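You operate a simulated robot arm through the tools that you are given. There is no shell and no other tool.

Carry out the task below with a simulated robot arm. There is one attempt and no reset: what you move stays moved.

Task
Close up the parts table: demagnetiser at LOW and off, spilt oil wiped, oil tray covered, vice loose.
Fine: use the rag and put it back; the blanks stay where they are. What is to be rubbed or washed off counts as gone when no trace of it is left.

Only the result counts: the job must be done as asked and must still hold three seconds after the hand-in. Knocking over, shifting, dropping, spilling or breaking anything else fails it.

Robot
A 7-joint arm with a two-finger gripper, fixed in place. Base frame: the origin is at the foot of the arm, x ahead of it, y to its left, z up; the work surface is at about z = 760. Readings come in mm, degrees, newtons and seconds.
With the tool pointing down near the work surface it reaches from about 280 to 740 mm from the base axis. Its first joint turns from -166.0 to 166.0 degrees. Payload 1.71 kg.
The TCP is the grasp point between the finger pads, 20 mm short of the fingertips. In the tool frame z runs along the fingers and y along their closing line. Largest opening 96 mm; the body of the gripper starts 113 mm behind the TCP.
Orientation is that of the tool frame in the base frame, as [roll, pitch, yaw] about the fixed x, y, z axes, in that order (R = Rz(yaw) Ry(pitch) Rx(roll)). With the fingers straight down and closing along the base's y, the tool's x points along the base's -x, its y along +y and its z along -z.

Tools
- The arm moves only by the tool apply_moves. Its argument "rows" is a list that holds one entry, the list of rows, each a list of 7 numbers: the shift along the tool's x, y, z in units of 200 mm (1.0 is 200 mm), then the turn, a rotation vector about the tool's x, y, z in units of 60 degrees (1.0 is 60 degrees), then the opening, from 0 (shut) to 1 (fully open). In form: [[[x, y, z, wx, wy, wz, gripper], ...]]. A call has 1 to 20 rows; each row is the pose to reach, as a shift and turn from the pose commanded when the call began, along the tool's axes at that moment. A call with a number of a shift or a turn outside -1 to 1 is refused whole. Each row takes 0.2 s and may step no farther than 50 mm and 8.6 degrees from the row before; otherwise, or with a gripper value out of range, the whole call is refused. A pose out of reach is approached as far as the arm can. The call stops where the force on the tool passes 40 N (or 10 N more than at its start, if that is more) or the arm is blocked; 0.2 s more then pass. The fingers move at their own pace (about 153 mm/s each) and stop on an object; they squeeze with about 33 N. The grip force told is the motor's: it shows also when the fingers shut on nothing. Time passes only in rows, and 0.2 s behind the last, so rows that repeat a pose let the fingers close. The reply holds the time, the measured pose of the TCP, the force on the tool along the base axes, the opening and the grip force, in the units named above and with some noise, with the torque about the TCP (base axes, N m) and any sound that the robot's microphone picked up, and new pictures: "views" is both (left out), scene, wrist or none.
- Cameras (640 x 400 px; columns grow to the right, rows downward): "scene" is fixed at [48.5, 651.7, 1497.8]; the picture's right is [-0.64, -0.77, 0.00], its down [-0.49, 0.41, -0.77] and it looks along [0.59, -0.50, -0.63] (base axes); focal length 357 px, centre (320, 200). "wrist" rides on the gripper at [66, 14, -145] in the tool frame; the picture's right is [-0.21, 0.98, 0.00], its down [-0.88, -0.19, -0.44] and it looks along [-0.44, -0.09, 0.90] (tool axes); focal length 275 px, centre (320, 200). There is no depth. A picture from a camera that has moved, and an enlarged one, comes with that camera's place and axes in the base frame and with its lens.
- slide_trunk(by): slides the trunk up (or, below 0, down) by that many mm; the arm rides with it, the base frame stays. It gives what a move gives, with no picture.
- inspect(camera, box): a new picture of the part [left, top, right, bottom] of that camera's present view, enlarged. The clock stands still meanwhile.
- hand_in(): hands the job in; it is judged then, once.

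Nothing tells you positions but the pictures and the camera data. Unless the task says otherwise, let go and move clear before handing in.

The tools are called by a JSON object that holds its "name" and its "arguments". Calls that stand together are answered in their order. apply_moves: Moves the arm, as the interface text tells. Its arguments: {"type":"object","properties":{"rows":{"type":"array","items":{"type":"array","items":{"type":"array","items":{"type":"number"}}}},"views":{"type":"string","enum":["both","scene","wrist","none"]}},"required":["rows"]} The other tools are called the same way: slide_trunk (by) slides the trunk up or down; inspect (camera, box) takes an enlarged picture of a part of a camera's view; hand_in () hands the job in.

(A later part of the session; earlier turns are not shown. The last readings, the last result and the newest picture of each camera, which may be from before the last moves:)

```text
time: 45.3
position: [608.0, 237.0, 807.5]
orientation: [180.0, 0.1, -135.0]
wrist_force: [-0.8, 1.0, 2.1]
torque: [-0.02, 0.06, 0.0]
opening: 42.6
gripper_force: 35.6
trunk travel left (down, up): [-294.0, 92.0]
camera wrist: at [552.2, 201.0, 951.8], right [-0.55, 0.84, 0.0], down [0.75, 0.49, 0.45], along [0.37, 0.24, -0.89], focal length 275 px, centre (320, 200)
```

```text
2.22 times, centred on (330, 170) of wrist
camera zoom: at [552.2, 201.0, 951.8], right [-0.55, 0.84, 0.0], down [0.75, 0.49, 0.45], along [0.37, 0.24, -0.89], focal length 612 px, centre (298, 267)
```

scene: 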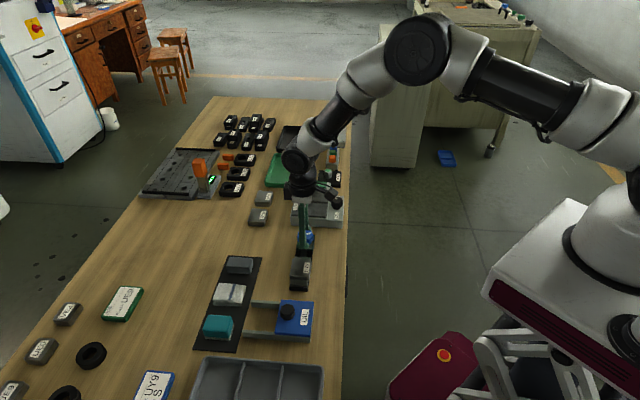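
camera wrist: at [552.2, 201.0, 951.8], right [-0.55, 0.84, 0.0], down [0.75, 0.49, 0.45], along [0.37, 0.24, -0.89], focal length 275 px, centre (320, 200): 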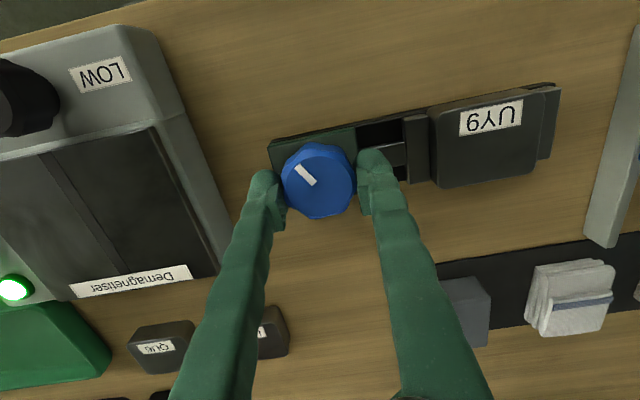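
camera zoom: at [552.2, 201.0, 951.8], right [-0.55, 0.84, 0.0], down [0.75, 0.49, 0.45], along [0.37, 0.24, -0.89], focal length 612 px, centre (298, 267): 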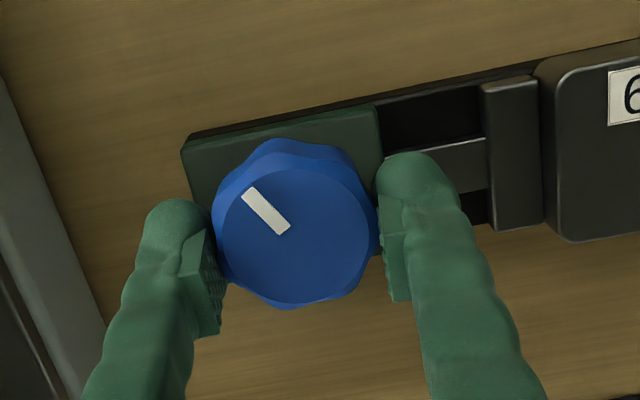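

The knob is gripped at 42.6 mm. Next I turn it counterclockwise, seen from above, to loosen.

{"name": "apply_moves", "arguments": {"rows": [[[0, 0, 0, 0, 0, -0.1, 0], [0, 0, 0, 0, 0, -0.2, 0], [0, 0, 0, 0, 0, -0.3, 0], [0, 0, 0, 0, 0, -0.4, 0], [0, 0, 0, 0, 0, -0.5, 0], [0, 0, 0, 0, 0, -0.5, 0]]]}}

{"name": "inspect", "arguments": {"camera": "wrist", "box": [210, 80, 450, 260]}}

{"name": "inspect", "arguments": {"camera": "scene", "box": [270, 210, 350, 290]}}

```text
time: 46.7
position: [607.0, 238.3, 806.0]
orientation: [-179.9, 0.2, -105.0]
wrist_force: [-9.5, 7.9, 8.9]
torque: [0.2, 0.2, -0.03]
opening: 42.6
gripper_force: 34.6
trunk travel left (down, up): [-294.0, 92.0]
camera wrist: at [576.9, 178.4, 951.7], right [-0.89, 0.45, 0.0], down [0.4, 0.8, 0.45], along [0.2, 0.4, -0.89], focal length 275 px, centre (320, 200)
```

scene: 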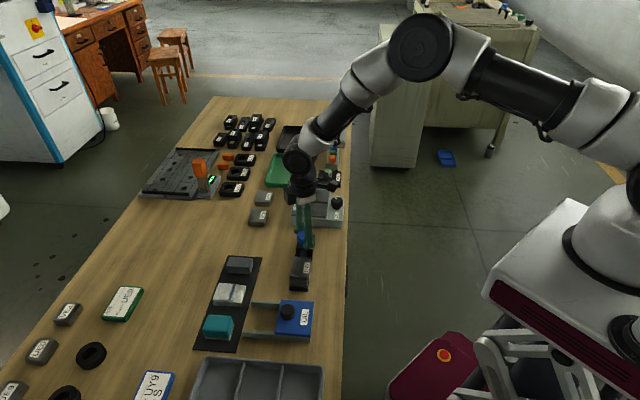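
wrist: 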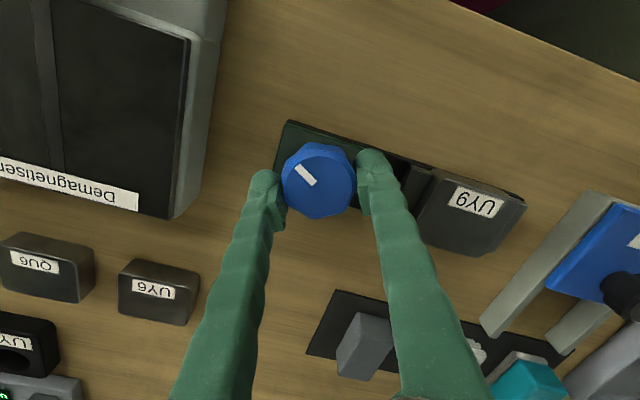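

```text
2.22 times, centred on (330, 170) of wrist
camera zoom: at [576.9, 178.4, 951.7], right [-0.89, 0.45, 0.0], down [0.4, 0.8, 0.45], along [0.2, 0.4, -0.89], focal length 612 px, centre (298, 267)
```

zoom: 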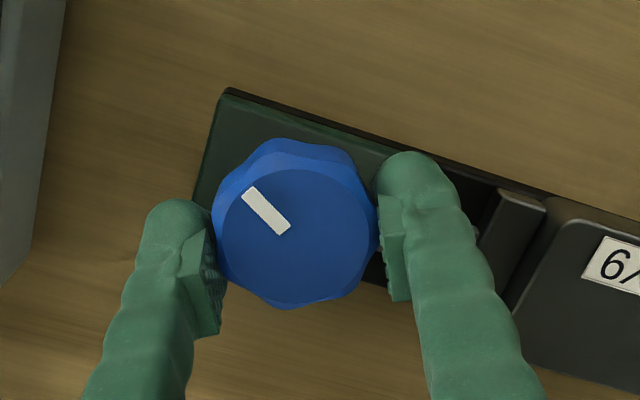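

```text
5.00 times, centred on (310, 250) of scene
camera zoom: at [48.5, 651.7, 1497.8], right [-0.64, -0.77, 0.0], down [-0.49, 0.41, -0.77], along [0.59, -0.5, -0.63], focal length 1785 px, centre (370, -50)
```

zoom: 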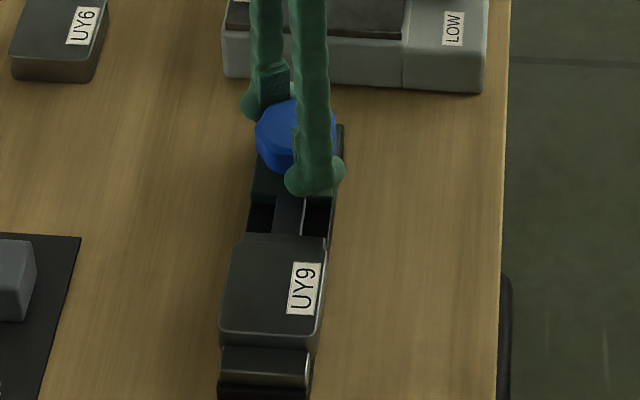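

The knob turns freely with the hand. I continue counterclockwise.

{"name": "apply_moves", "arguments": {"rows": [[[0, 0, 0, 0, 0, -0.12, 0], [0, 0, 0, 0, 0, -0.24, 0], [0, 0, 0, 0, 0, -0.36, 0], [0, 0, 0, 0, 0, -0.48, 0], [0, 0, 0, 0, 0, -0.6, 0], [0, 0, 0, 0, 0, -0.72, 0], [0, 0, 0, 0, 0, -0.84, 0], [0, 0, 0, 0, 0, -0.96, 0], [0, 0, 0, 0, 0, -0.96, 0]]]}}

{"name": "inspect", "arguments": {"camera": "wrist", "box": [210, 80, 450, 260]}}

{"name": "inspect", "arguments": {"camera": "scene", "box": [270, 210, 350, 290]}}

```text
time: 48.7
position: [604.7, 237.3, 806.6]
orientation: [-180.0, 0.1, -47.3]
wrist_force: [-31.0, 7.5, 6.3]
torque: [0.09, 0.52, -0.05]
opening: 42.6
gripper_force: 35.5
trunk travel left (down, up): [-294.0, 92.0]
camera wrist: at [639.2, 180.2, 951.7], right [-0.86, -0.51, 0.0], down [-0.46, 0.77, 0.45], along [-0.23, 0.38, -0.9], focal length 275 px, centre (320, 200)
```

scene: 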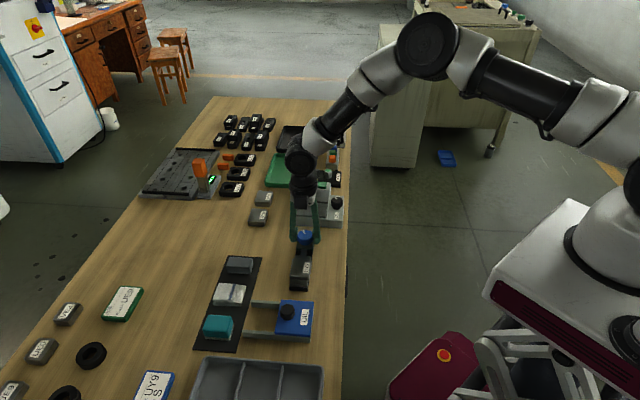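
wrist: 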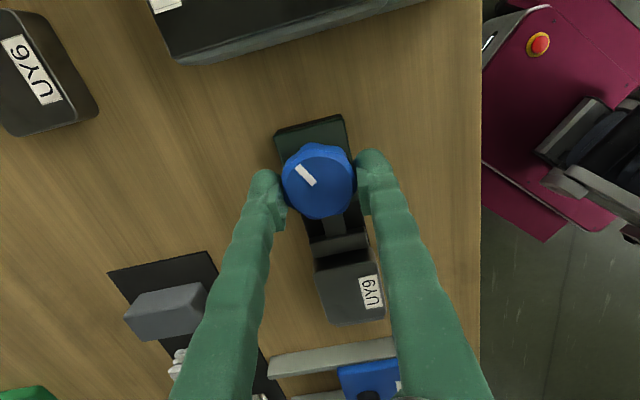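

```text
2.22 times, centred on (330, 170) of wrist
camera zoom: at [639.2, 180.2, 951.7], right [-0.86, -0.51, 0.0], down [-0.46, 0.77, 0.45], along [-0.23, 0.38, -0.9], focal length 612 px, centre (298, 267)
```

zoom: 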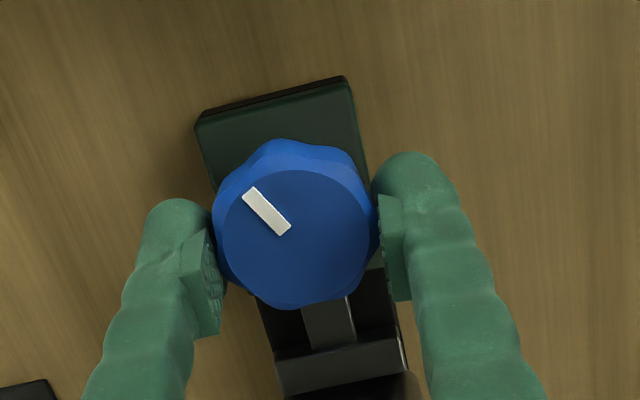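

```text
5.00 times, centred on (310, 250) of scene
camera zoom: at [48.5, 651.7, 1497.8], right [-0.64, -0.77, 0.0], down [-0.49, 0.41, -0.77], along [0.59, -0.5, -0.63], focal length 1785 px, centre (370, -50)
```

zoom: 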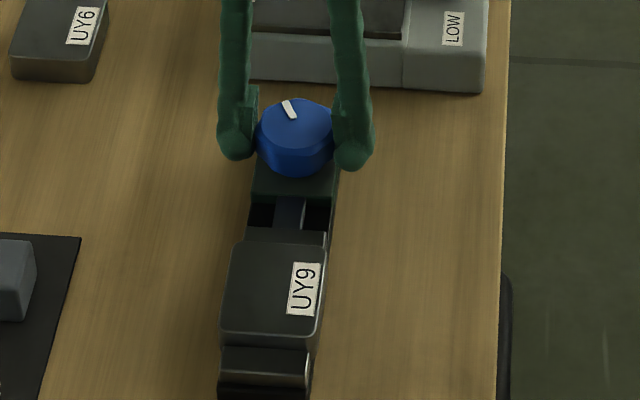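

The jaw has backed off a little from the blank. Next I relieve the sideways strain and turn further counterclockwise.

{"name": "apply_moves", "arguments": {"rows": [[[-0.02, 0.013, 0, 0, 0, 0, 0], [-0.02, 0.013, 0, 0, 0, -0.12, 0], [-0.02, 0.013, 0, 0, 0, -0.24, 0], [-0.02, 0.013, 0, 0, 0, -0.36, 0], [-0.02, 0.013, 0, 0, 0, -0.48, 0], [-0.02, 0.013, 0, 0, 0, -0.6, 0], [-0.02, 0.013, 0, 0, 0, -0.72, 0], [-0.02, 0.013, 0, 0, 0, -0.84, 0], [-0.02, 0.013, 0, 0, 0, -0.84, 0]]]}}

{"name": "inspect", "arguments": {"camera": "wrist", "box": [210, 80, 450, 260]}}

{"name": "inspect", "arguments": {"camera": "scene", "box": [270, 210, 350, 290]}}

```text
time: 50.7
position: [604.1, 236.5, 807.1]
orientation: [-180.0, 0.1, 3.1]
wrist_force: [-6.3, -16.8, -3.5]
torque: [-0.41, 0.17, -0.05]
opening: 42.7
gripper_force: 35.0
trunk travel left (down, up): [-294.0, 92.0]
camera wrist: at [670.2, 225.3, 951.8], right [-0.16, -0.99, 0.0], down [-0.88, 0.14, 0.45], along [-0.44, 0.07, -0.9], focal length 275 px, centre (320, 200)
```

scene: 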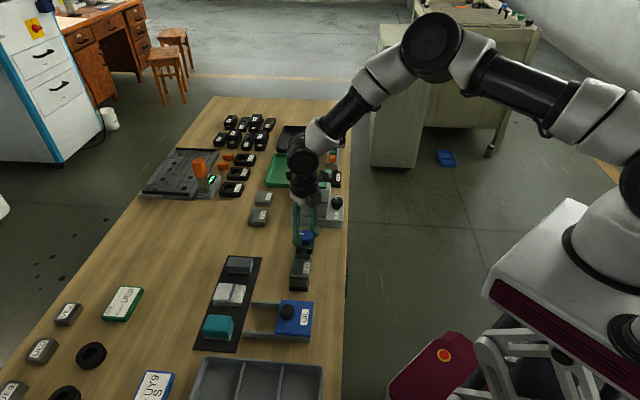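
wrist: 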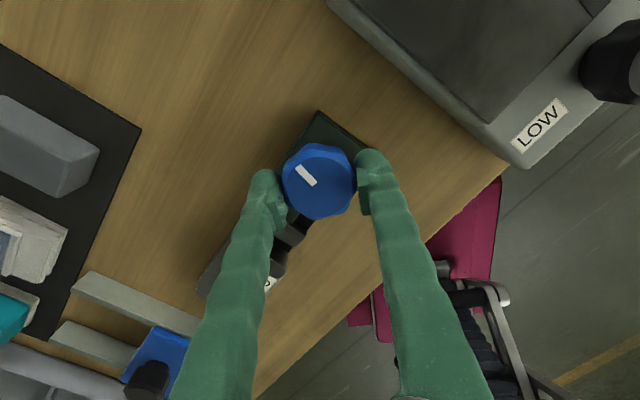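

```text
2.22 times, centred on (330, 170) of wrist
camera zoom: at [670.2, 225.3, 951.8], right [-0.16, -0.99, 0.0], down [-0.88, 0.14, 0.45], along [-0.44, 0.07, -0.9], focal length 612 px, centre (298, 267)
```

zoom: 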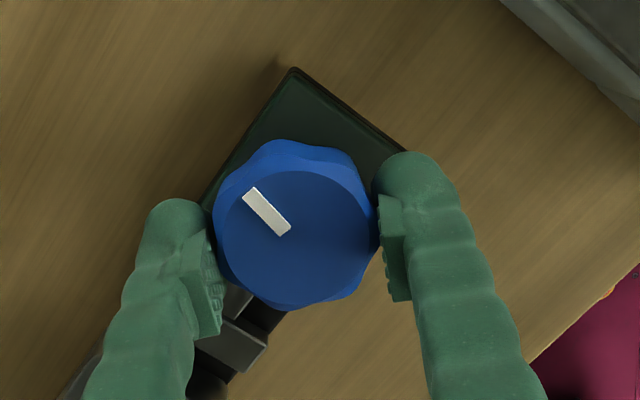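

```text
5.00 times, centred on (310, 250) of scene
camera zoom: at [48.5, 651.7, 1497.8], right [-0.64, -0.77, 0.0], down [-0.49, 0.41, -0.77], along [0.59, -0.5, -0.63], focal length 1785 px, centre (370, -50)
```

zoom: 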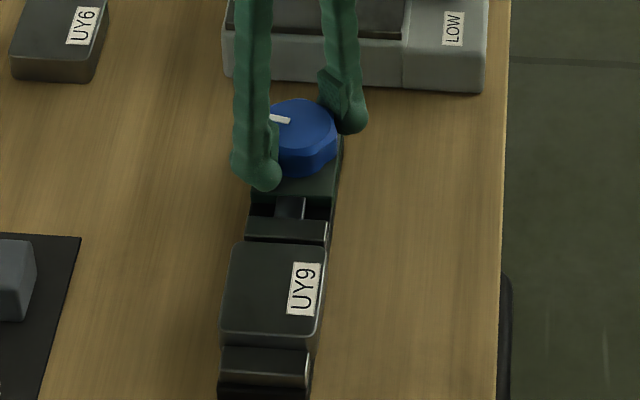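

The jaw is now clearly away from the blank. I turn a bit more to be sure, watching the force.

{"name": "apply_moves", "arguments": {"rows": [[[0.004, -0.012, 0, 0, 0, 0, 0], [0.004, -0.012, 0, 0, 0, -0.12, 0], [0.004, -0.012, 0, 0, 0, -0.24, 0], [0.004, -0.012, 0, 0, 0, -0.36, 0], [0.004, -0.012, 0, 0, 0, -0.48, 0], [0.004, -0.012, 0, 0, 0, -0.6, 0], [0.004, -0.012, 0, 0, 0, -0.6, 0]]], "views": "wrist"}}

{"name": "inspect", "arguments": {"camera": "scene", "box": [270, 210, 350, 290]}}

```text
time: 52.3
position: [605.6, 236.3, 807.1]
orientation: [180.0, -0.2, 38.8]
wrist_force: [10.1, -27.2, 5.8]
torque: [-0.49, -0.11, -0.67]
opening: 42.6
gripper_force: 34.7
trunk travel left (down, up): [-294.0, 92.0]
camera wrist: at [666.5, 266.8, 952.0], right [0.45, -0.89, 0.0], down [-0.8, -0.41, 0.44], along [-0.39, -0.2, -0.9], focal length 275 px, centre (320, 200)
```

wrist: 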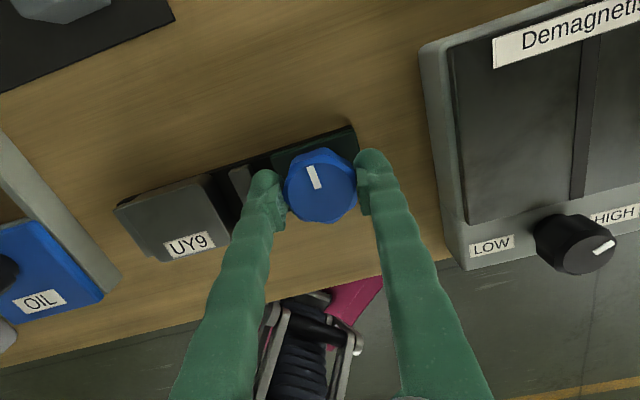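

```text
5.00 times, centred on (310, 250) of scene
camera zoom: at [48.5, 651.7, 1497.8], right [-0.64, -0.77, 0.0], down [-0.49, 0.41, -0.77], along [0.59, -0.5, -0.63], focal length 1785 px, centre (370, -50)
```

zoom: 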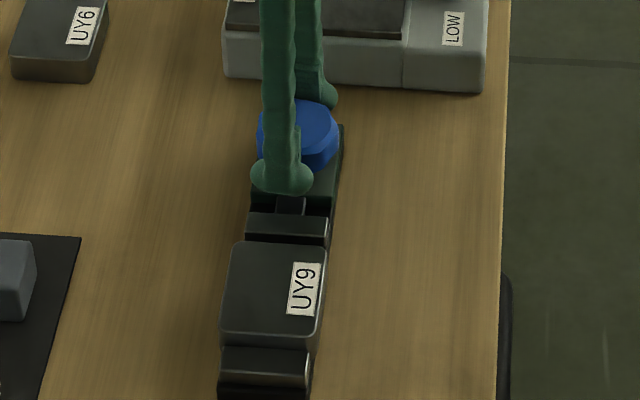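

The knob has reached its loose stop: the fingers began to slip and the torque rose to 0.67. Next I ease the strain, open just a little since the jaw is close, and rise.

{"name": "apply_moves", "arguments": {"rows": [[[-0.009, 0.025, 0, 0, 0, 0, 0], [-0.009, 0.025, 0, 0, 0, 0, 0.3], [-0.009, 0.025, 0, 0, 0, 0, 0.52], [-0.009, 0.025, 0, 0, 0, 0, 0.52], [-0.009, 0.025, -0.03, 0, 0, 0, 0.52], [-0.009, 0.025, -0.1, 0, 0, 0, 0.52], [-0.009, 0.025, -0.25, 0, 0, 0, 0.52], [-0.009, 0.025, -0.45, 0, 0, 0, 0.52], [-0.009, 0.025, -0.6, 0, 0, 0, 0.52]]]}}

{"name": "inspect", "arguments": {"camera": "scene", "box": [270, 210, 350, 290]}}

{"name": "inspect", "arguments": {"camera": "wrist", "box": [180, 80, 460, 280]}}

```text
time: 54.3
position: [606.7, 234.9, 928.2]
orientation: [-179.8, -0.1, 38.9]
wrist_force: [0.1, 0.7, 0.3]
torque: [-0.03, 0.01, 0.02]
opening: 50.0
gripper_force: 0.1
trunk travel left (down, up): [-294.0, 92.0]
camera wrist: at [666.6, 266.0, 1072.9], right [0.45, -0.89, 0.0], down [-0.8, -0.41, 0.44], along [-0.4, -0.2, -0.9], focal length 275 px, centre (320, 200)
```

scene: 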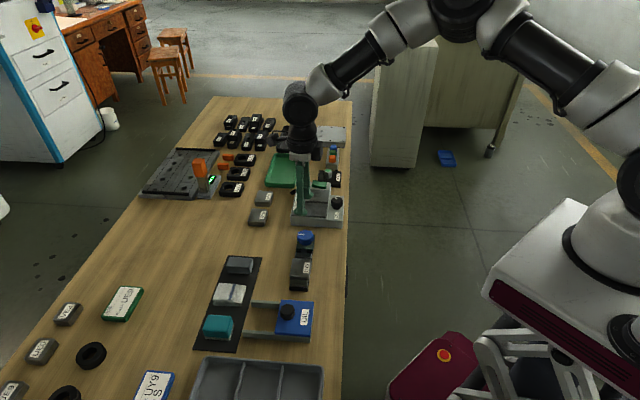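
wrist: 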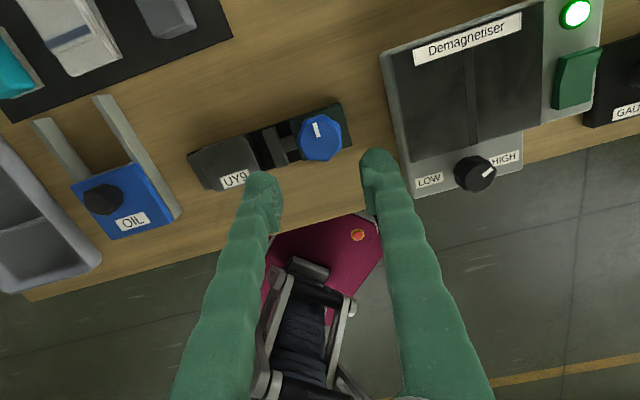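

```text
5.00 times, centred on (310, 250) of scene
camera zoom: at [48.5, 651.7, 1497.8], right [-0.64, -0.77, 0.0], down [-0.49, 0.41, -0.77], along [0.59, -0.5, -0.63], focal length 1785 px, centre (370, -50)
```

zoom: 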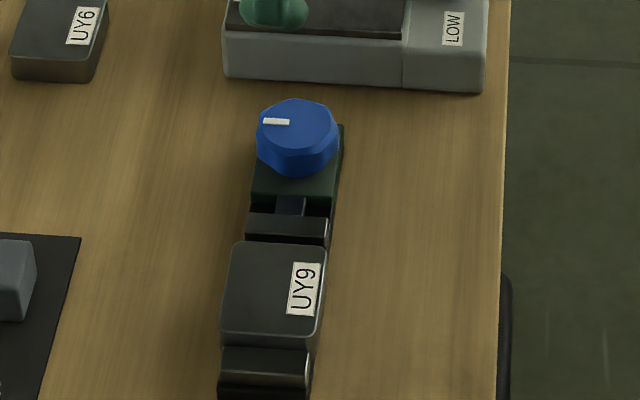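

```text
2.00 times, centred on (320, 180) of wrist
camera zoom: at [666.6, 266.0, 1072.9], right [0.45, -0.89, 0.0], down [-0.8, -0.41, 0.44], along [-0.4, -0.2, -0.9], focal length 551 px, centre (320, 240)
```

zoom: 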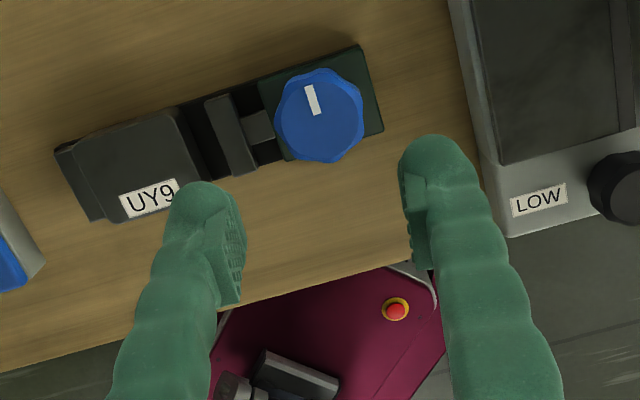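

The vice is open, with the blank still in place. Next I carry the hand to the demagnetiser dial, which I put near (641,88), unwinding the wrist clockwise on the way so that I have a full counterclockwise stroke.

{"name": "apply_moves", "arguments": {"rows": [[[-0.04, 0.085, 0, 0, 0, 0.12, 0.6], [-0.08, 0.17, 0, 0, 0, 0.24, 0.6], [-0.12, 0.255, 0, 0, 0, 0.36, 0.6], [-0.16, 0.34, 0, 0, 0, 0.48, 0.6], [-0.2, 0.425, 0, 0, 0, 0.6, 0.6], [-0.24, 0.51, 0, 0, 0, 0.72, 0.6], [-0.28, 0.595, 0, 0, 0, 0.84, 0.6], [-0.325, 0.68, 0, 0, 0, 0.96, 0.6]]], "views": "none"}}

{"name": "apply_moves", "arguments": {"rows": [[[0, 0, 0, 0, 0, 0.12, 0.6], [0, 0, 0, 0, 0, 0.24, 0.6], [0, 0, 0, 0, 0, 0.36, 0.6], [0, 0, 0, 0, 0, 0.48, 0.6], [0, 0, 0, 0, 0, 0.6, 0.6], [0, 0, 0, 0, 0, 0.72, 0.6], [0, 0, 0, 0, 0, 0.84, 0.6], [0, 0, 0, 0, 0, 0.96, 0.6], [0, 0, 0, 0, 0, 0.96, 0.6]]]}}

{"name": "inspect", "arguments": {"camera": "wrist", "box": [180, 80, 460, 280]}}

```text
time: 56.1
position: [641.1, 87.2, 926.9]
orientation: [180.0, 0.0, -18.8]
wrist_force: [0.2, 0.1, -0.4]
torque: [0.03, 0.0, 0.0]
opening: 57.4
gripper_force: 0.0
trunk travel left (down, up): [-294.0, 92.0]
```

```text
time: 58.1
position: [640.6, 88.7, 926.4]
orientation: [-179.9, 0.1, -76.4]
wrist_force: [-0.5, -0.4, -0.4]
torque: [0.01, 0.03, 0.0]
opening: 57.7
gripper_force: 0.0
trunk travel left (down, up): [-294.0, 92.0]
camera wrist: at [642.4, 22.0, 1071.8], right [-1.0, -0.03, 0.0], down [-0.03, 0.89, 0.45], along [-0.01, 0.45, -0.89], focal length 275 px, centre (320, 200)
```

scene: 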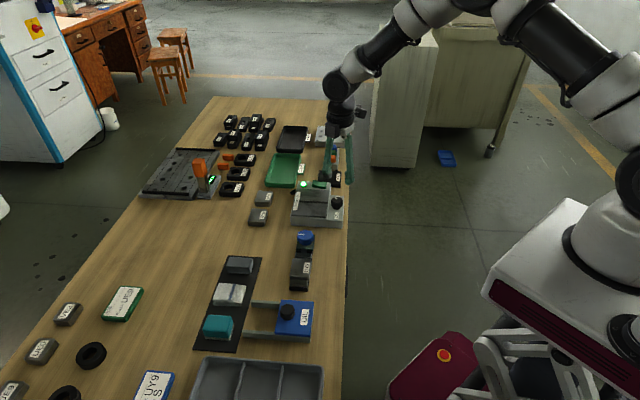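
wrist: 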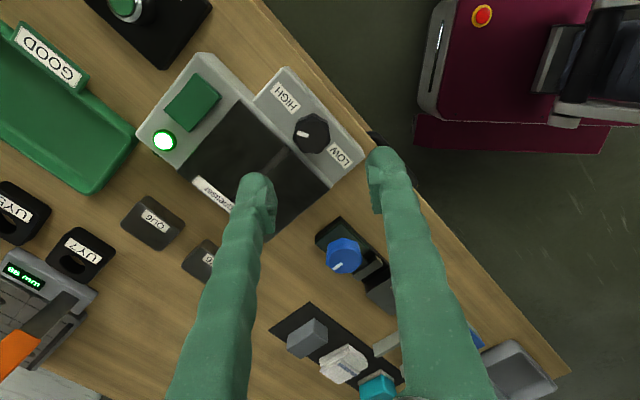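

```text
2.00 times, centred on (320, 180) of wrist
camera zoom: at [642.4, 22.0, 1071.8], right [-1.0, -0.03, 0.0], down [-0.03, 0.89, 0.45], along [-0.01, 0.45, -0.89], focal length 551 px, centre (320, 240)
```

zoom: 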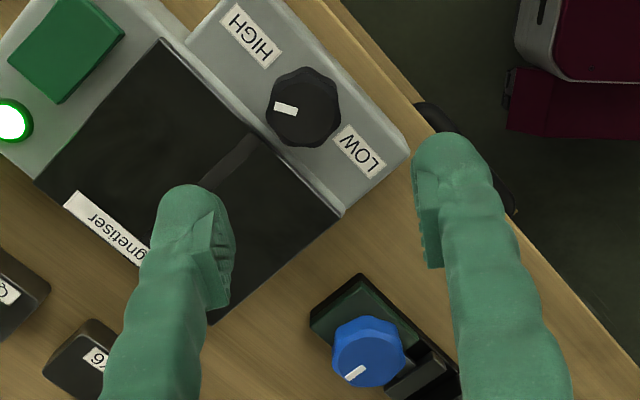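

Turning the dial from HIGH to LOW takes about 118° counterclockwise. The raised plates beside the dial may limit the fingers, so I square up again and go lower to judge heights.

{"name": "apply_moves", "arguments": {"rows": [[[0.006, -0.005, 0.04, 0, 0, 0.12, 0.6], [0.012, -0.01, 0.08, 0, 0, 0.24, 0.6], [0.018, -0.015, 0.12, 0, 0, 0.36, 0.6], [0.024, -0.02, 0.16, 0, 0, 0.48, 0.6], [0.031, -0.023, 0.2, 0, 0, 0.6, 0.6], [0.031, -0.023, 0.24, 0, 0, 0.72, 0.6], [0.031, -0.023, 0.28, 0, 0, 0.84, 0.6], [0.031, -0.023, 0.28, 0, 0, 0.97, 0.6], [0.031, -0.023, 0.28, 0, 0, 0.97, 0.6]]]}}

{"name": "inspect", "arguments": {"camera": "wrist", "box": [200, 80, 440, 260]}}

{"name": "inspect", "arguments": {"camera": "scene", "box": [285, 165, 355, 235]}}

```text
time: 60.1
position: [646.8, 84.2, 869.3]
orientation: [-180.0, 0.2, -134.6]
wrist_force: [-0.1, 0.8, -0.5]
torque: [0.01, -0.01, -0.01]
opening: 57.6
gripper_force: 0.1
trunk travel left (down, up): [-294.0, 92.0]
camera wrist: at [590.8, 47.1, 1015.4], right [-0.55, 0.83, 0.0], down [0.75, 0.49, 0.45], along [0.37, 0.25, -0.89], focal length 275 px, centre (320, 200)
```

scene: 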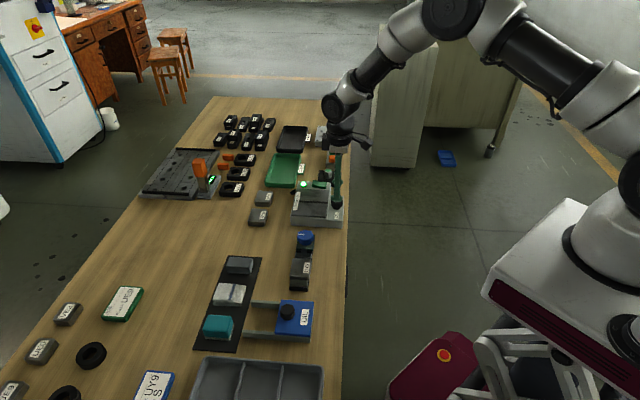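
wrist: 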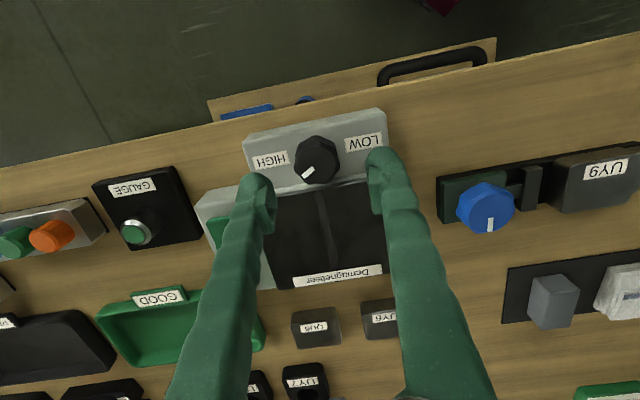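

```text
2.22 times, centred on (320, 170) of wrist
camera zoom: at [590.8, 47.1, 1015.4], right [-0.55, 0.83, 0.0], down [0.75, 0.49, 0.45], along [0.37, 0.25, -0.89], focal length 612 px, centre (320, 267)
```

zoom: 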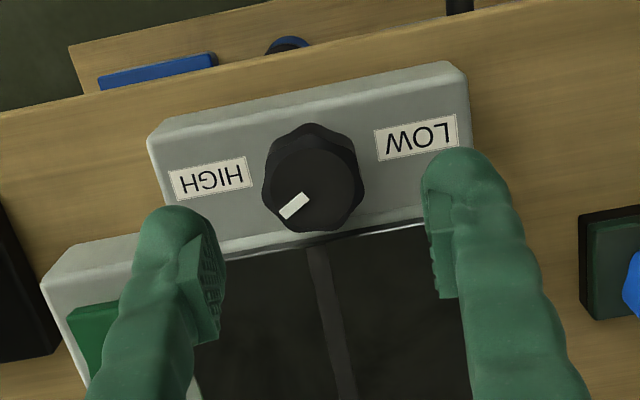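

```text
5.71 times, centred on (320, 200) of scene
camera zoom: at [48.5, 651.7, 1497.8], right [-0.64, -0.77, 0.0], down [-0.49, 0.41, -0.77], along [0.59, -0.5, -0.63], focal length 2040 px, centre (320, 200)
```

zoom: 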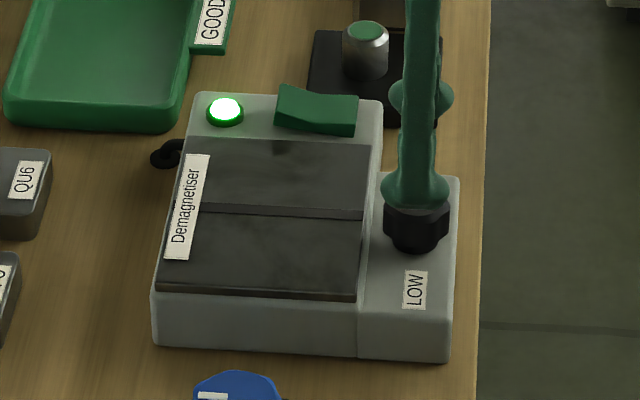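

The plates are only slightly higher than the dial panel, so fingertips at about z = 799 should clear them and still grip the dial. Next I centre and descend.

{"name": "apply_moves", "arguments": {"rows": [[[-0.014, -0.005, 0.06, 0, 0, 0, 0.6], [-0.014, -0.005, 0.12, 0, 0, 0, 0.6], [-0.014, -0.005, 0.18, 0, 0, 0, 0.6], [-0.014, -0.005, 0.23, 0, 0, 0, 0.6], [-0.014, -0.005, 0.23, 0, 0, 0, 0.6]]]}}

{"name": "inspect", "arguments": {"camera": "wrist", "box": [200, 80, 440, 260]}}

{"name": "inspect", "arguments": {"camera": "scene", "box": [285, 165, 355, 235]}}

```text
time: 61.3
position: [648.9, 86.0, 824.8]
orientation: [-180.0, 0.1, -134.5]
wrist_force: [-0.2, 0.7, 0.1]
torque: [0.0, 0.03, 0.02]
opening: 57.8
gripper_force: 0.1
trunk travel left (down, up): [-294.0, 92.0]
camera wrist: at [593.8, 47.9, 969.3], right [-0.55, 0.83, 0.0], down [0.75, 0.5, 0.45], along [0.37, 0.25, -0.89], focal length 275 px, centre (320, 200)
```

scene: 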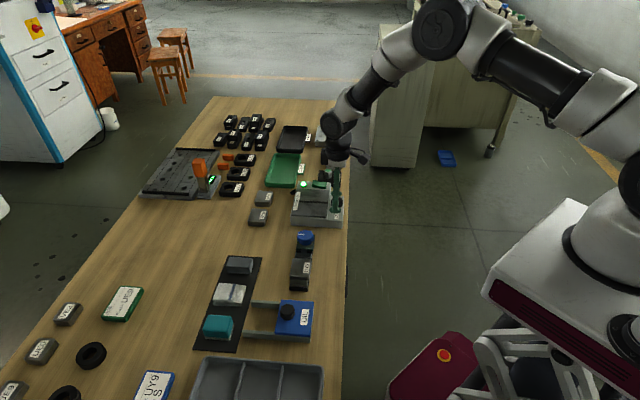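
wrist: 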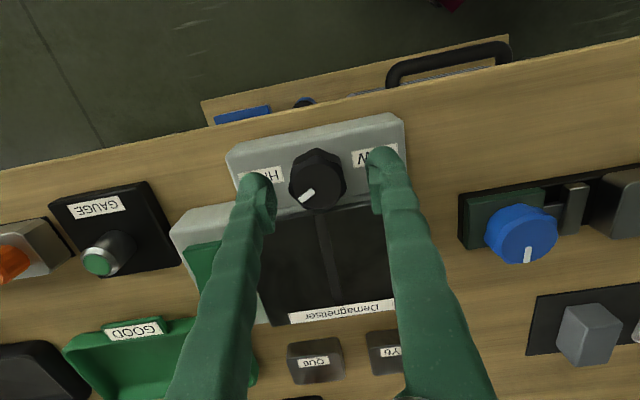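

```text
2.22 times, centred on (320, 170) of wrist
camera zoom: at [593.8, 47.9, 969.3], right [-0.55, 0.83, 0.0], down [0.75, 0.5, 0.45], along [0.37, 0.25, -0.89], focal length 612 px, centre (320, 267)
```

zoom: 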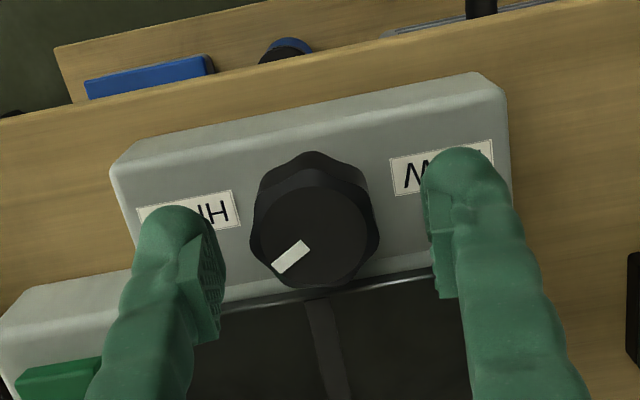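

```text
5.71 times, centred on (320, 200) of scene
camera zoom: at [48.5, 651.7, 1497.8], right [-0.64, -0.77, 0.0], down [-0.49, 0.41, -0.77], along [0.59, -0.5, -0.63], focal length 2040 px, centre (320, 200)
```

zoom: 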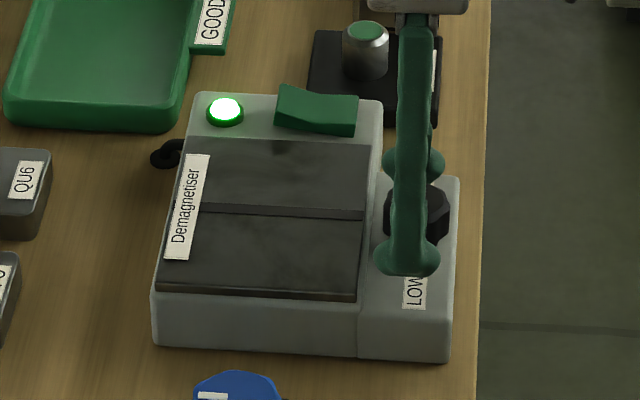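

{"name": "apply_moves", "arguments": {"rows": [[[0, -0.01, 0.015, 0, 0, 0, 0.6], [0, -0.01, 0.025, 0, 0, 0, 0.6], [0, -0.01, 0.025, 0, 0, 0, 0.3], [0, -0.01, 0.025, 0, 0, 0, 0], [0, -0.01, 0.025, 0, 0, 0, 0]]], "views": "none"}}

{"name": "inspect", "arguments": {"camera": "wrist", "box": [200, 80, 440, 260]}}

{"name": "inspect", "arguments": {"camera": "scene", "box": [285, 165, 355, 235]}}

```text
time: 62.5
position: [649.5, 84.6, 819.5]
orientation: [179.8, 0.1, -134.3]
wrist_force: [-4.7, 5.2, 1.1]
torque: [0.14, 0.07, 0.0]
opening: 32.9
gripper_force: 34.9
trunk travel left (down, up): [-294.0, 92.0]
```

```text
2.22 times, centred on (320, 170) of wrist
camera zoom: at [594.9, 47.4, 964.6], right [-0.55, 0.83, 0.0], down [0.75, 0.5, 0.45], along [0.37, 0.25, -0.9], focal length 612 px, centre (320, 267)
```

zoom: 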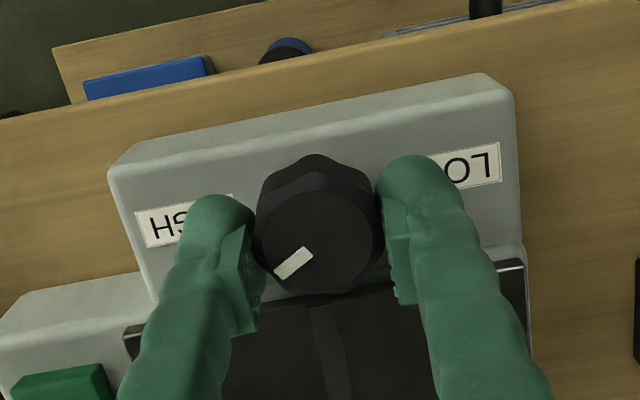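

```text
5.71 times, centred on (320, 200) of scene
camera zoom: at [48.5, 651.7, 1497.8], right [-0.64, -0.77, 0.0], down [-0.49, 0.41, -0.77], along [0.59, -0.5, -0.63], focal length 2040 px, centre (320, 200)
```

zoom: 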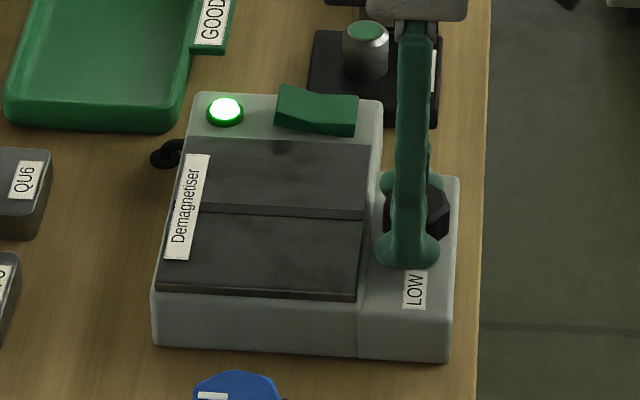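

The dial is gripped at 32.9 mm. Next I turn it counterclockwise, first 48°.

{"name": "apply_moves", "arguments": {"rows": [[[0, 0, 0, 0, 0, -0.1, 0], [0, 0, 0, 0, 0, -0.2, 0], [0, 0, 0, 0, 0, -0.3, 0], [0, 0, 0, 0, 0, -0.4, 0], [0, 0, 0, 0, 0, -0.5, 0], [0, 0, 0, 0, 0, -0.6, 0], [0, 0, 0, 0, 0, -0.7, 0], [0, 0, 0, 0, 0, -0.8, 0], [0, 0, 0, 0, 0, -0.8, 0]]], "views": "wrist"}}

{"name": "inspect", "arguments": {"camera": "wrist", "box": [200, 80, 440, 260]}}

{"name": "inspect", "arguments": {"camera": "scene", "box": [285, 165, 355, 235]}}

```text
time: 64.5
position: [646.9, 81.2, 819.3]
orientation: [179.9, -0.1, -86.3]
wrist_force: [-27.7, -8.7, 4.6]
torque: [0.05, -0.07, -0.14]
opening: 32.5
gripper_force: 34.8
trunk travel left (down, up): [-294.0, 92.0]
camera wrist: at [639.2, 15.4, 965.5], right [-0.99, 0.14, 0.0], down [0.13, 0.89, 0.44], along [0.06, 0.44, -0.9], focal length 275 px, centre (320, 200)
```

wrist: 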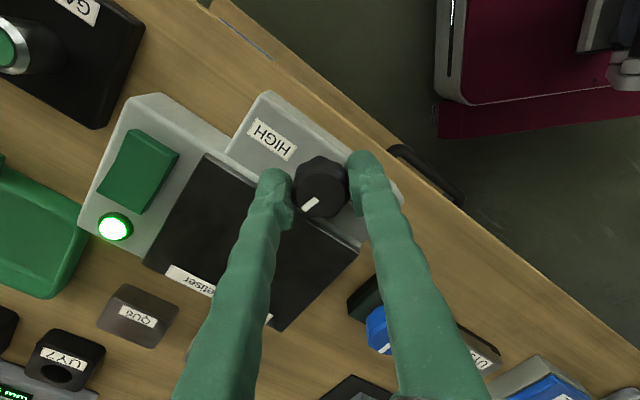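

```text
2.22 times, centred on (320, 170) of wrist
camera zoom: at [639.2, 15.4, 965.5], right [-0.99, 0.14, 0.0], down [0.13, 0.89, 0.44], along [0.06, 0.44, -0.9], focal length 612 px, centre (320, 267)
```

zoom: 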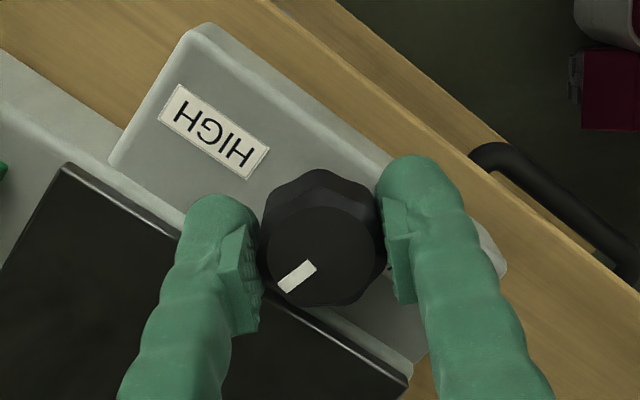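

```text
5.71 times, centred on (320, 200) of scene
camera zoom: at [48.5, 651.7, 1497.8], right [-0.64, -0.77, 0.0], down [-0.49, 0.41, -0.77], along [0.59, -0.5, -0.63], focal length 2040 px, centre (320, 200)
```

zoom: 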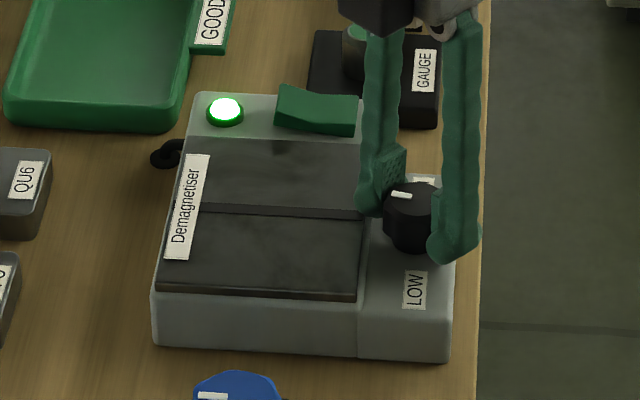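

{"name": "apply_moves", "arguments": {"rows": [[[0.006, 0.023, 0, 0, 0, 0, 0], [0.006, 0.023, 0, 0, 0, -0.12, 0], [0.006, 0.023, 0, 0, 0, -0.24, 0], [0.006, 0.023, 0, 0, 0, -0.36, 0], [0.006, 0.023, 0, 0, 0, -0.48, 0], [0.006, 0.023, 0, 0, 0, -0.6, 0], [0.006, 0.023, 0, 0, 0, -0.72, 0], [0.006, 0.023, 0, 0, 0, -0.84, 0], [0.006, 0.023, 0, 0, 0, -0.96, 0], [0.006, 0.023, 0, 0, 0, -0.96, 0]]], "views": "wrist"}}

{"name": "inspect", "arguments": {"camera": "scene", "box": [285, 165, 355, 235]}}

```text
time: 66.1
position: [645.3, 83.3, 830.6]
orientation: [-178.4, -1.2, -45.7]
wrist_force: [35.7, 11.3, -24.7]
torque: [-0.09, -0.19, 0.08]
opening: 32.9
gripper_force: 35.4
trunk travel left (down, up): [-294.0, 92.0]
stopped in row 7: the force on the tool passed its limit at 42 N (the readings are from after the stop); the commanded pose is now the measured one
camera wrist: at [677.2, 26.5, 977.5], right [-0.84, -0.54, -0.03], down [-0.5, 0.75, 0.43], along [-0.21, 0.38, -0.9], focal length 275 px, centre (320, 200)
```

wrist: 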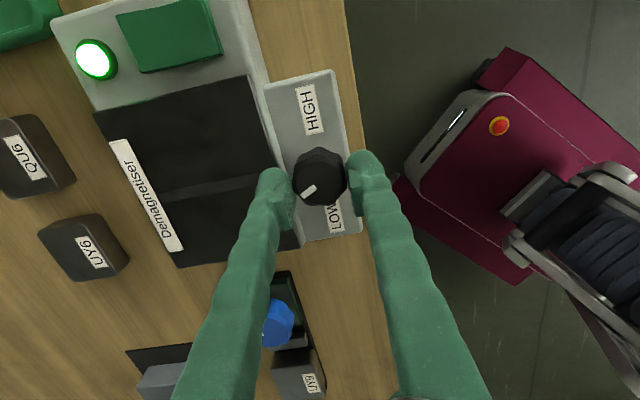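

```text
5.71 times, centred on (320, 200) of scene
camera zoom: at [48.5, 651.7, 1497.8], right [-0.64, -0.77, 0.0], down [-0.49, 0.41, -0.77], along [0.59, -0.5, -0.63], focal length 2040 px, centre (320, 200)
```

zoom: 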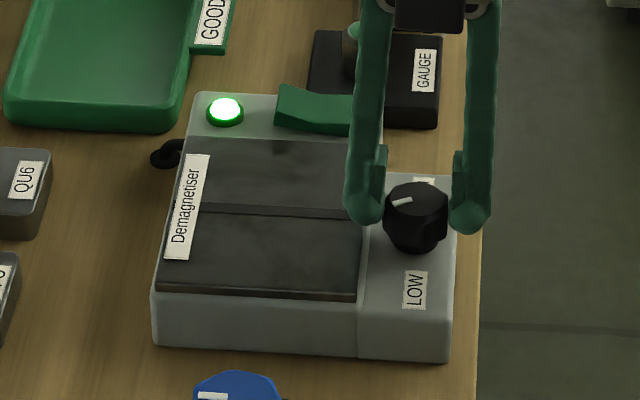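

The inner finger rode up on the plate edge after about 88° of turning. The dial now points about 30° short of LOW. Next I release it, rise, wind the hand back clockwise, and grip again so that the fingers stay clear of the plate.

{"name": "apply_moves", "arguments": {"rows": [[[0, 0, 0, 0, 0, 0, 0.3], [0, 0, 0, 0, 0, 0, 0.5], [0, 0, 0, 0, 0, 0, 0.55], [0, 0, -0.08, 0, 0, 0, 0.55], [0, 0, -0.2, 0, 0, 0, 0.55], [0, 0, -0.2, 0, 0, 0, 0.55]]]}}

{"name": "inspect", "arguments": {"camera": "wrist", "box": [200, 80, 440, 260]}}

{"name": "inspect", "arguments": {"camera": "scene", "box": [285, 165, 355, 235]}}

```text
time: 67.5
position: [638.8, 77.9, 871.7]
orientation: [-178.9, -1.0, -45.7]
wrist_force: [0.2, -0.9, 1.0]
torque: [0.01, 0.02, -0.01]
opening: 52.9
gripper_force: 0.1
trunk travel left (down, up): [-294.0, 92.0]
camera wrist: at [671.5, 21.8, 1018.2], right [-0.84, -0.54, -0.02], down [-0.49, 0.76, 0.43], along [-0.22, 0.38, -0.9], focal length 275 px, centre (320, 200)
```

scene: 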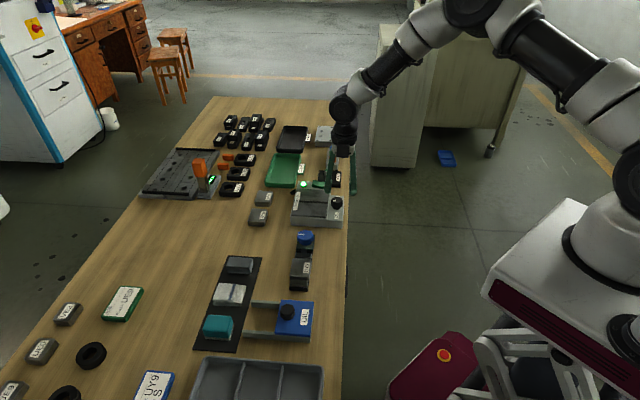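
wrist: 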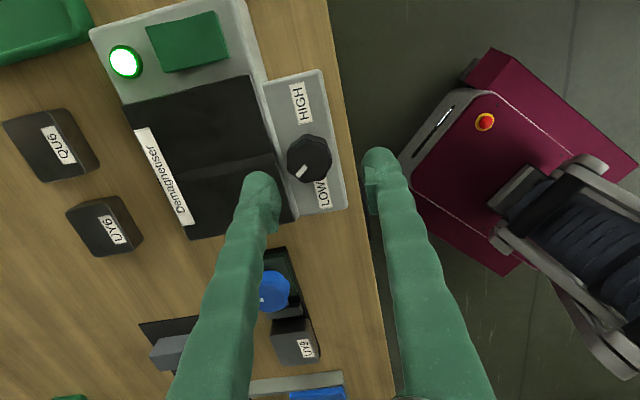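

```text
2.22 times, centred on (320, 170) of wrist
camera zoom: at [671.5, 21.8, 1018.2], right [-0.84, -0.54, -0.02], down [-0.49, 0.76, 0.43], along [-0.22, 0.38, -0.9], focal length 612 px, centre (320, 267)
```

zoom: 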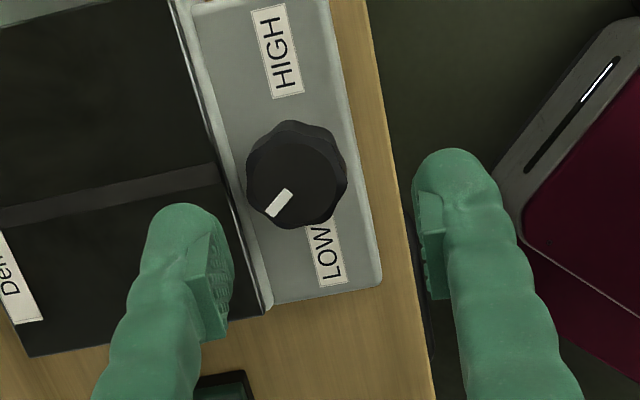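

```text
5.71 times, centred on (320, 200) of scene
camera zoom: at [48.5, 651.7, 1497.8], right [-0.64, -0.77, 0.0], down [-0.49, 0.41, -0.77], along [0.59, -0.5, -0.63], focal length 2040 px, centre (320, 200)
```

zoom: 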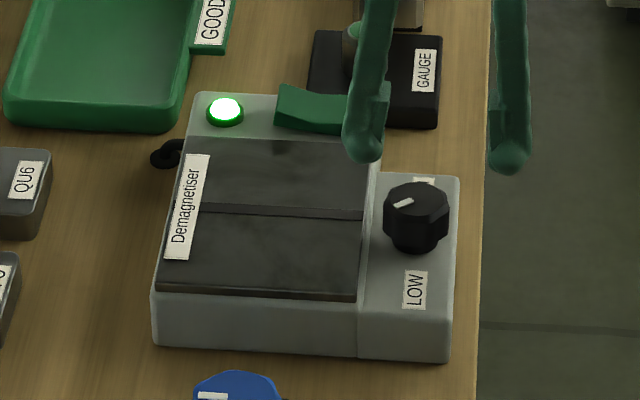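

The dial stands about 20–25° short of LOW, and the demagnetiser has not moved. Next I level the hand, recentre over the dial, and wind back clockwise.

{"name": "apply_moves", "arguments": {"rows": [[[0.009, -0.045, 0, -0.018, -0.017, 0, 0.6], [0.009, -0.045, 0, -0.018, -0.017, 0, 0.6]]], "views": "none"}}

{"name": "apply_moves", "arguments": {"rows": [[[0, 0, 0, 0, 0, 0.12, 0.6], [0, 0, 0, 0, 0, 0.24, 0.6], [0, 0, 0, 0, 0, 0.36, 0.6], [0, 0, 0, 0, 0, 0.48, 0.6], [0, 0, 0, 0, 0, 0.6, 0.6], [0, 0, 0, 0, 0, 0.72, 0.6], [0, 0, 0, 0, 0, 0.84, 0.6], [0, 0, 0, 0, 0, 0.92, 0.6]]], "views": "none"}}

{"name": "apply_moves", "arguments": {"rows": [[[0, 0, 0, 0, 0, 0.12, 0.6], [0, 0, 0, 0, 0, 0.24, 0.6], [0, 0, 0, 0, 0, 0.36, 0.6], [0, 0, 0, 0, 0, 0.48, 0.6], [0, 0, 0, 0, 0, 0.6, 0.6], [0, 0, 0, 0, 0, 0.72, 0.6], [0, 0, 0, 0, 0, 0.84, 0.6], [0, 0, 0, 0, 0, 0.92, 0.6], [0, 0, 0, 0, 0, 0.92, 0.6]]], "views": "wrist"}}

{"name": "inspect", "arguments": {"camera": "wrist", "box": [200, 80, 440, 260]}}

```text
time: 68.1
position: [645.3, 86.0, 872.7]
orientation: [180.0, -0.1, -45.8]
wrist_force: [0.1, -0.3, 0.3]
torque: [0.01, -0.02, 0.0]
opening: 57.6
gripper_force: 0.0
trunk travel left (down, up): [-294.0, 92.0]
```

```text
time: 69.9
position: [645.9, 85.5, 872.6]
orientation: [180.0, 0.1, -101.1]
wrist_force: [-0.2, 0.2, 0.4]
torque: [0.01, 0.02, 0.0]
opening: 57.8
gripper_force: 0.1
trunk travel left (down, up): [-294.0, 92.0]
```

```text
time: 71.9
position: [645.9, 86.0, 873.3]
orientation: [-179.9, 0.1, -156.2]
wrist_force: [0.1, -0.5, 0.1]
torque: [0.01, -0.02, 0.03]
opening: 57.6
gripper_force: 0.0
trunk travel left (down, up): [-294.0, 92.0]
camera wrist: at [581.1, 71.1, 1017.8], right [-0.21, 0.98, 0.0], down [0.88, 0.18, 0.45], along [0.44, 0.09, -0.9], focal length 275 px, centre (320, 200)
```

wrist: 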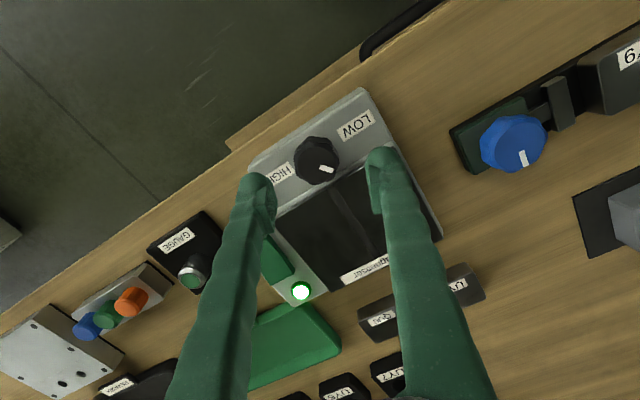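

```text
2.22 times, centred on (320, 170) of wrist
camera zoom: at [581.1, 71.1, 1017.8], right [-0.21, 0.98, 0.0], down [0.88, 0.18, 0.45], along [0.44, 0.09, -0.9], focal length 612 px, centre (320, 267)
```

zoom: 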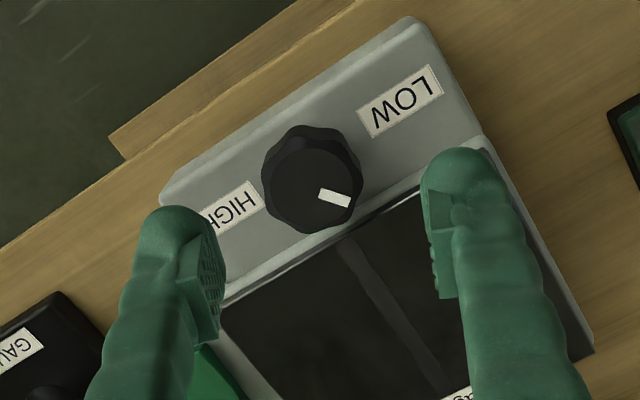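

{"name": "apply_moves", "arguments": {"rows": [[[-0.009, -0.0155, 0.06, 0, 0, 0, 0.55], [-0.009, -0.0155, 0.13, 0, 0, 0, 0.55], [-0.009, -0.0155, 0.2, 0, 0, 0, 0.55], [-0.009, -0.0155, 0.26, 0, 0, 0, 0.55], [-0.009, -0.0155, 0.26, 0, 0, 0, 0.55]]], "views": "wrist"}}

{"name": "inspect", "arguments": {"camera": "wrist", "box": [200, 80, 440, 260]}}

{"name": "inspect", "arguments": {"camera": "scene", "box": [285, 165, 355, 235]}}

```text
time: 73.1
position: [648.6, 83.3, 818.4]
orientation: [179.9, 0.1, -156.2]
wrist_force: [-0.4, 0.6, -0.4]
torque: [-0.01, 0.0, 0.01]
opening: 52.9
gripper_force: 0.1
trunk travel left (down, up): [-294.0, 92.0]
camera wrist: at [583.8, 69.6, 964.9], right [-0.21, 0.98, 0.0], down [0.88, 0.19, 0.45], along [0.44, 0.09, -0.9], focal length 275 px, centre (320, 200)
```

wrist: 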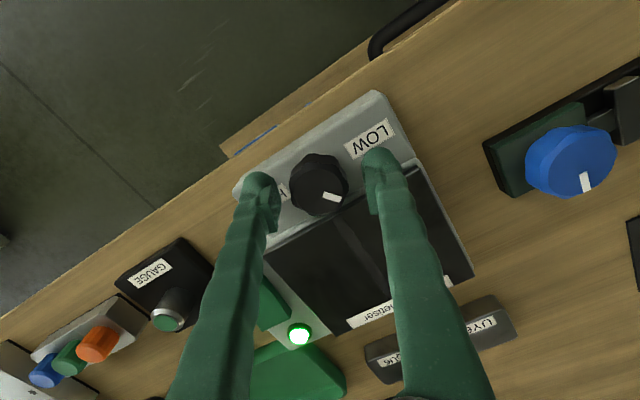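

```text
2.22 times, centred on (320, 170) of wrist
camera zoom: at [583.8, 69.6, 964.9], right [-0.21, 0.98, 0.0], down [0.88, 0.19, 0.45], along [0.44, 0.09, -0.9], focal length 612 px, centre (320, 267)
```

zoom: 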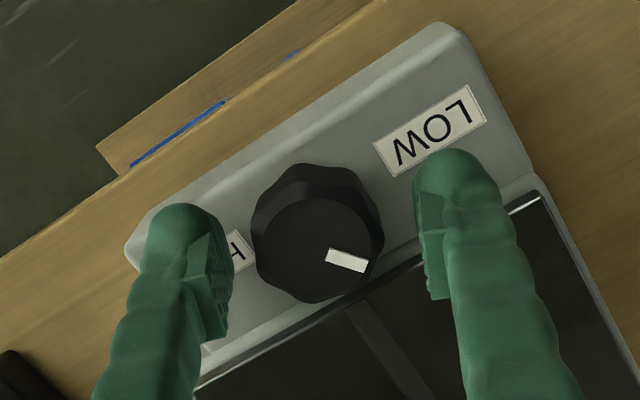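

```text
5.71 times, centred on (320, 200) of scene
camera zoom: at [48.5, 651.7, 1497.8], right [-0.64, -0.77, 0.0], down [-0.49, 0.41, -0.77], along [0.59, -0.5, -0.63], focal length 2040 px, centre (320, 200)
```

zoom: 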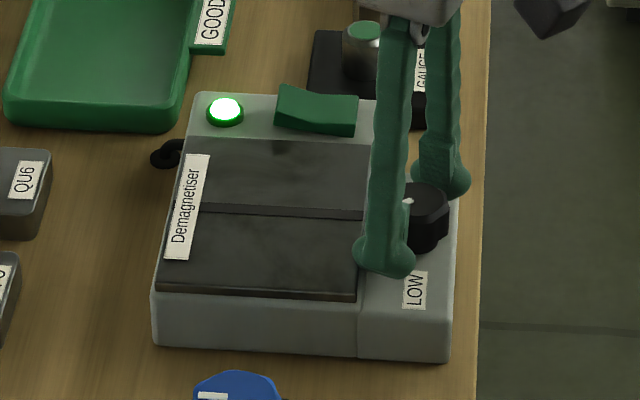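

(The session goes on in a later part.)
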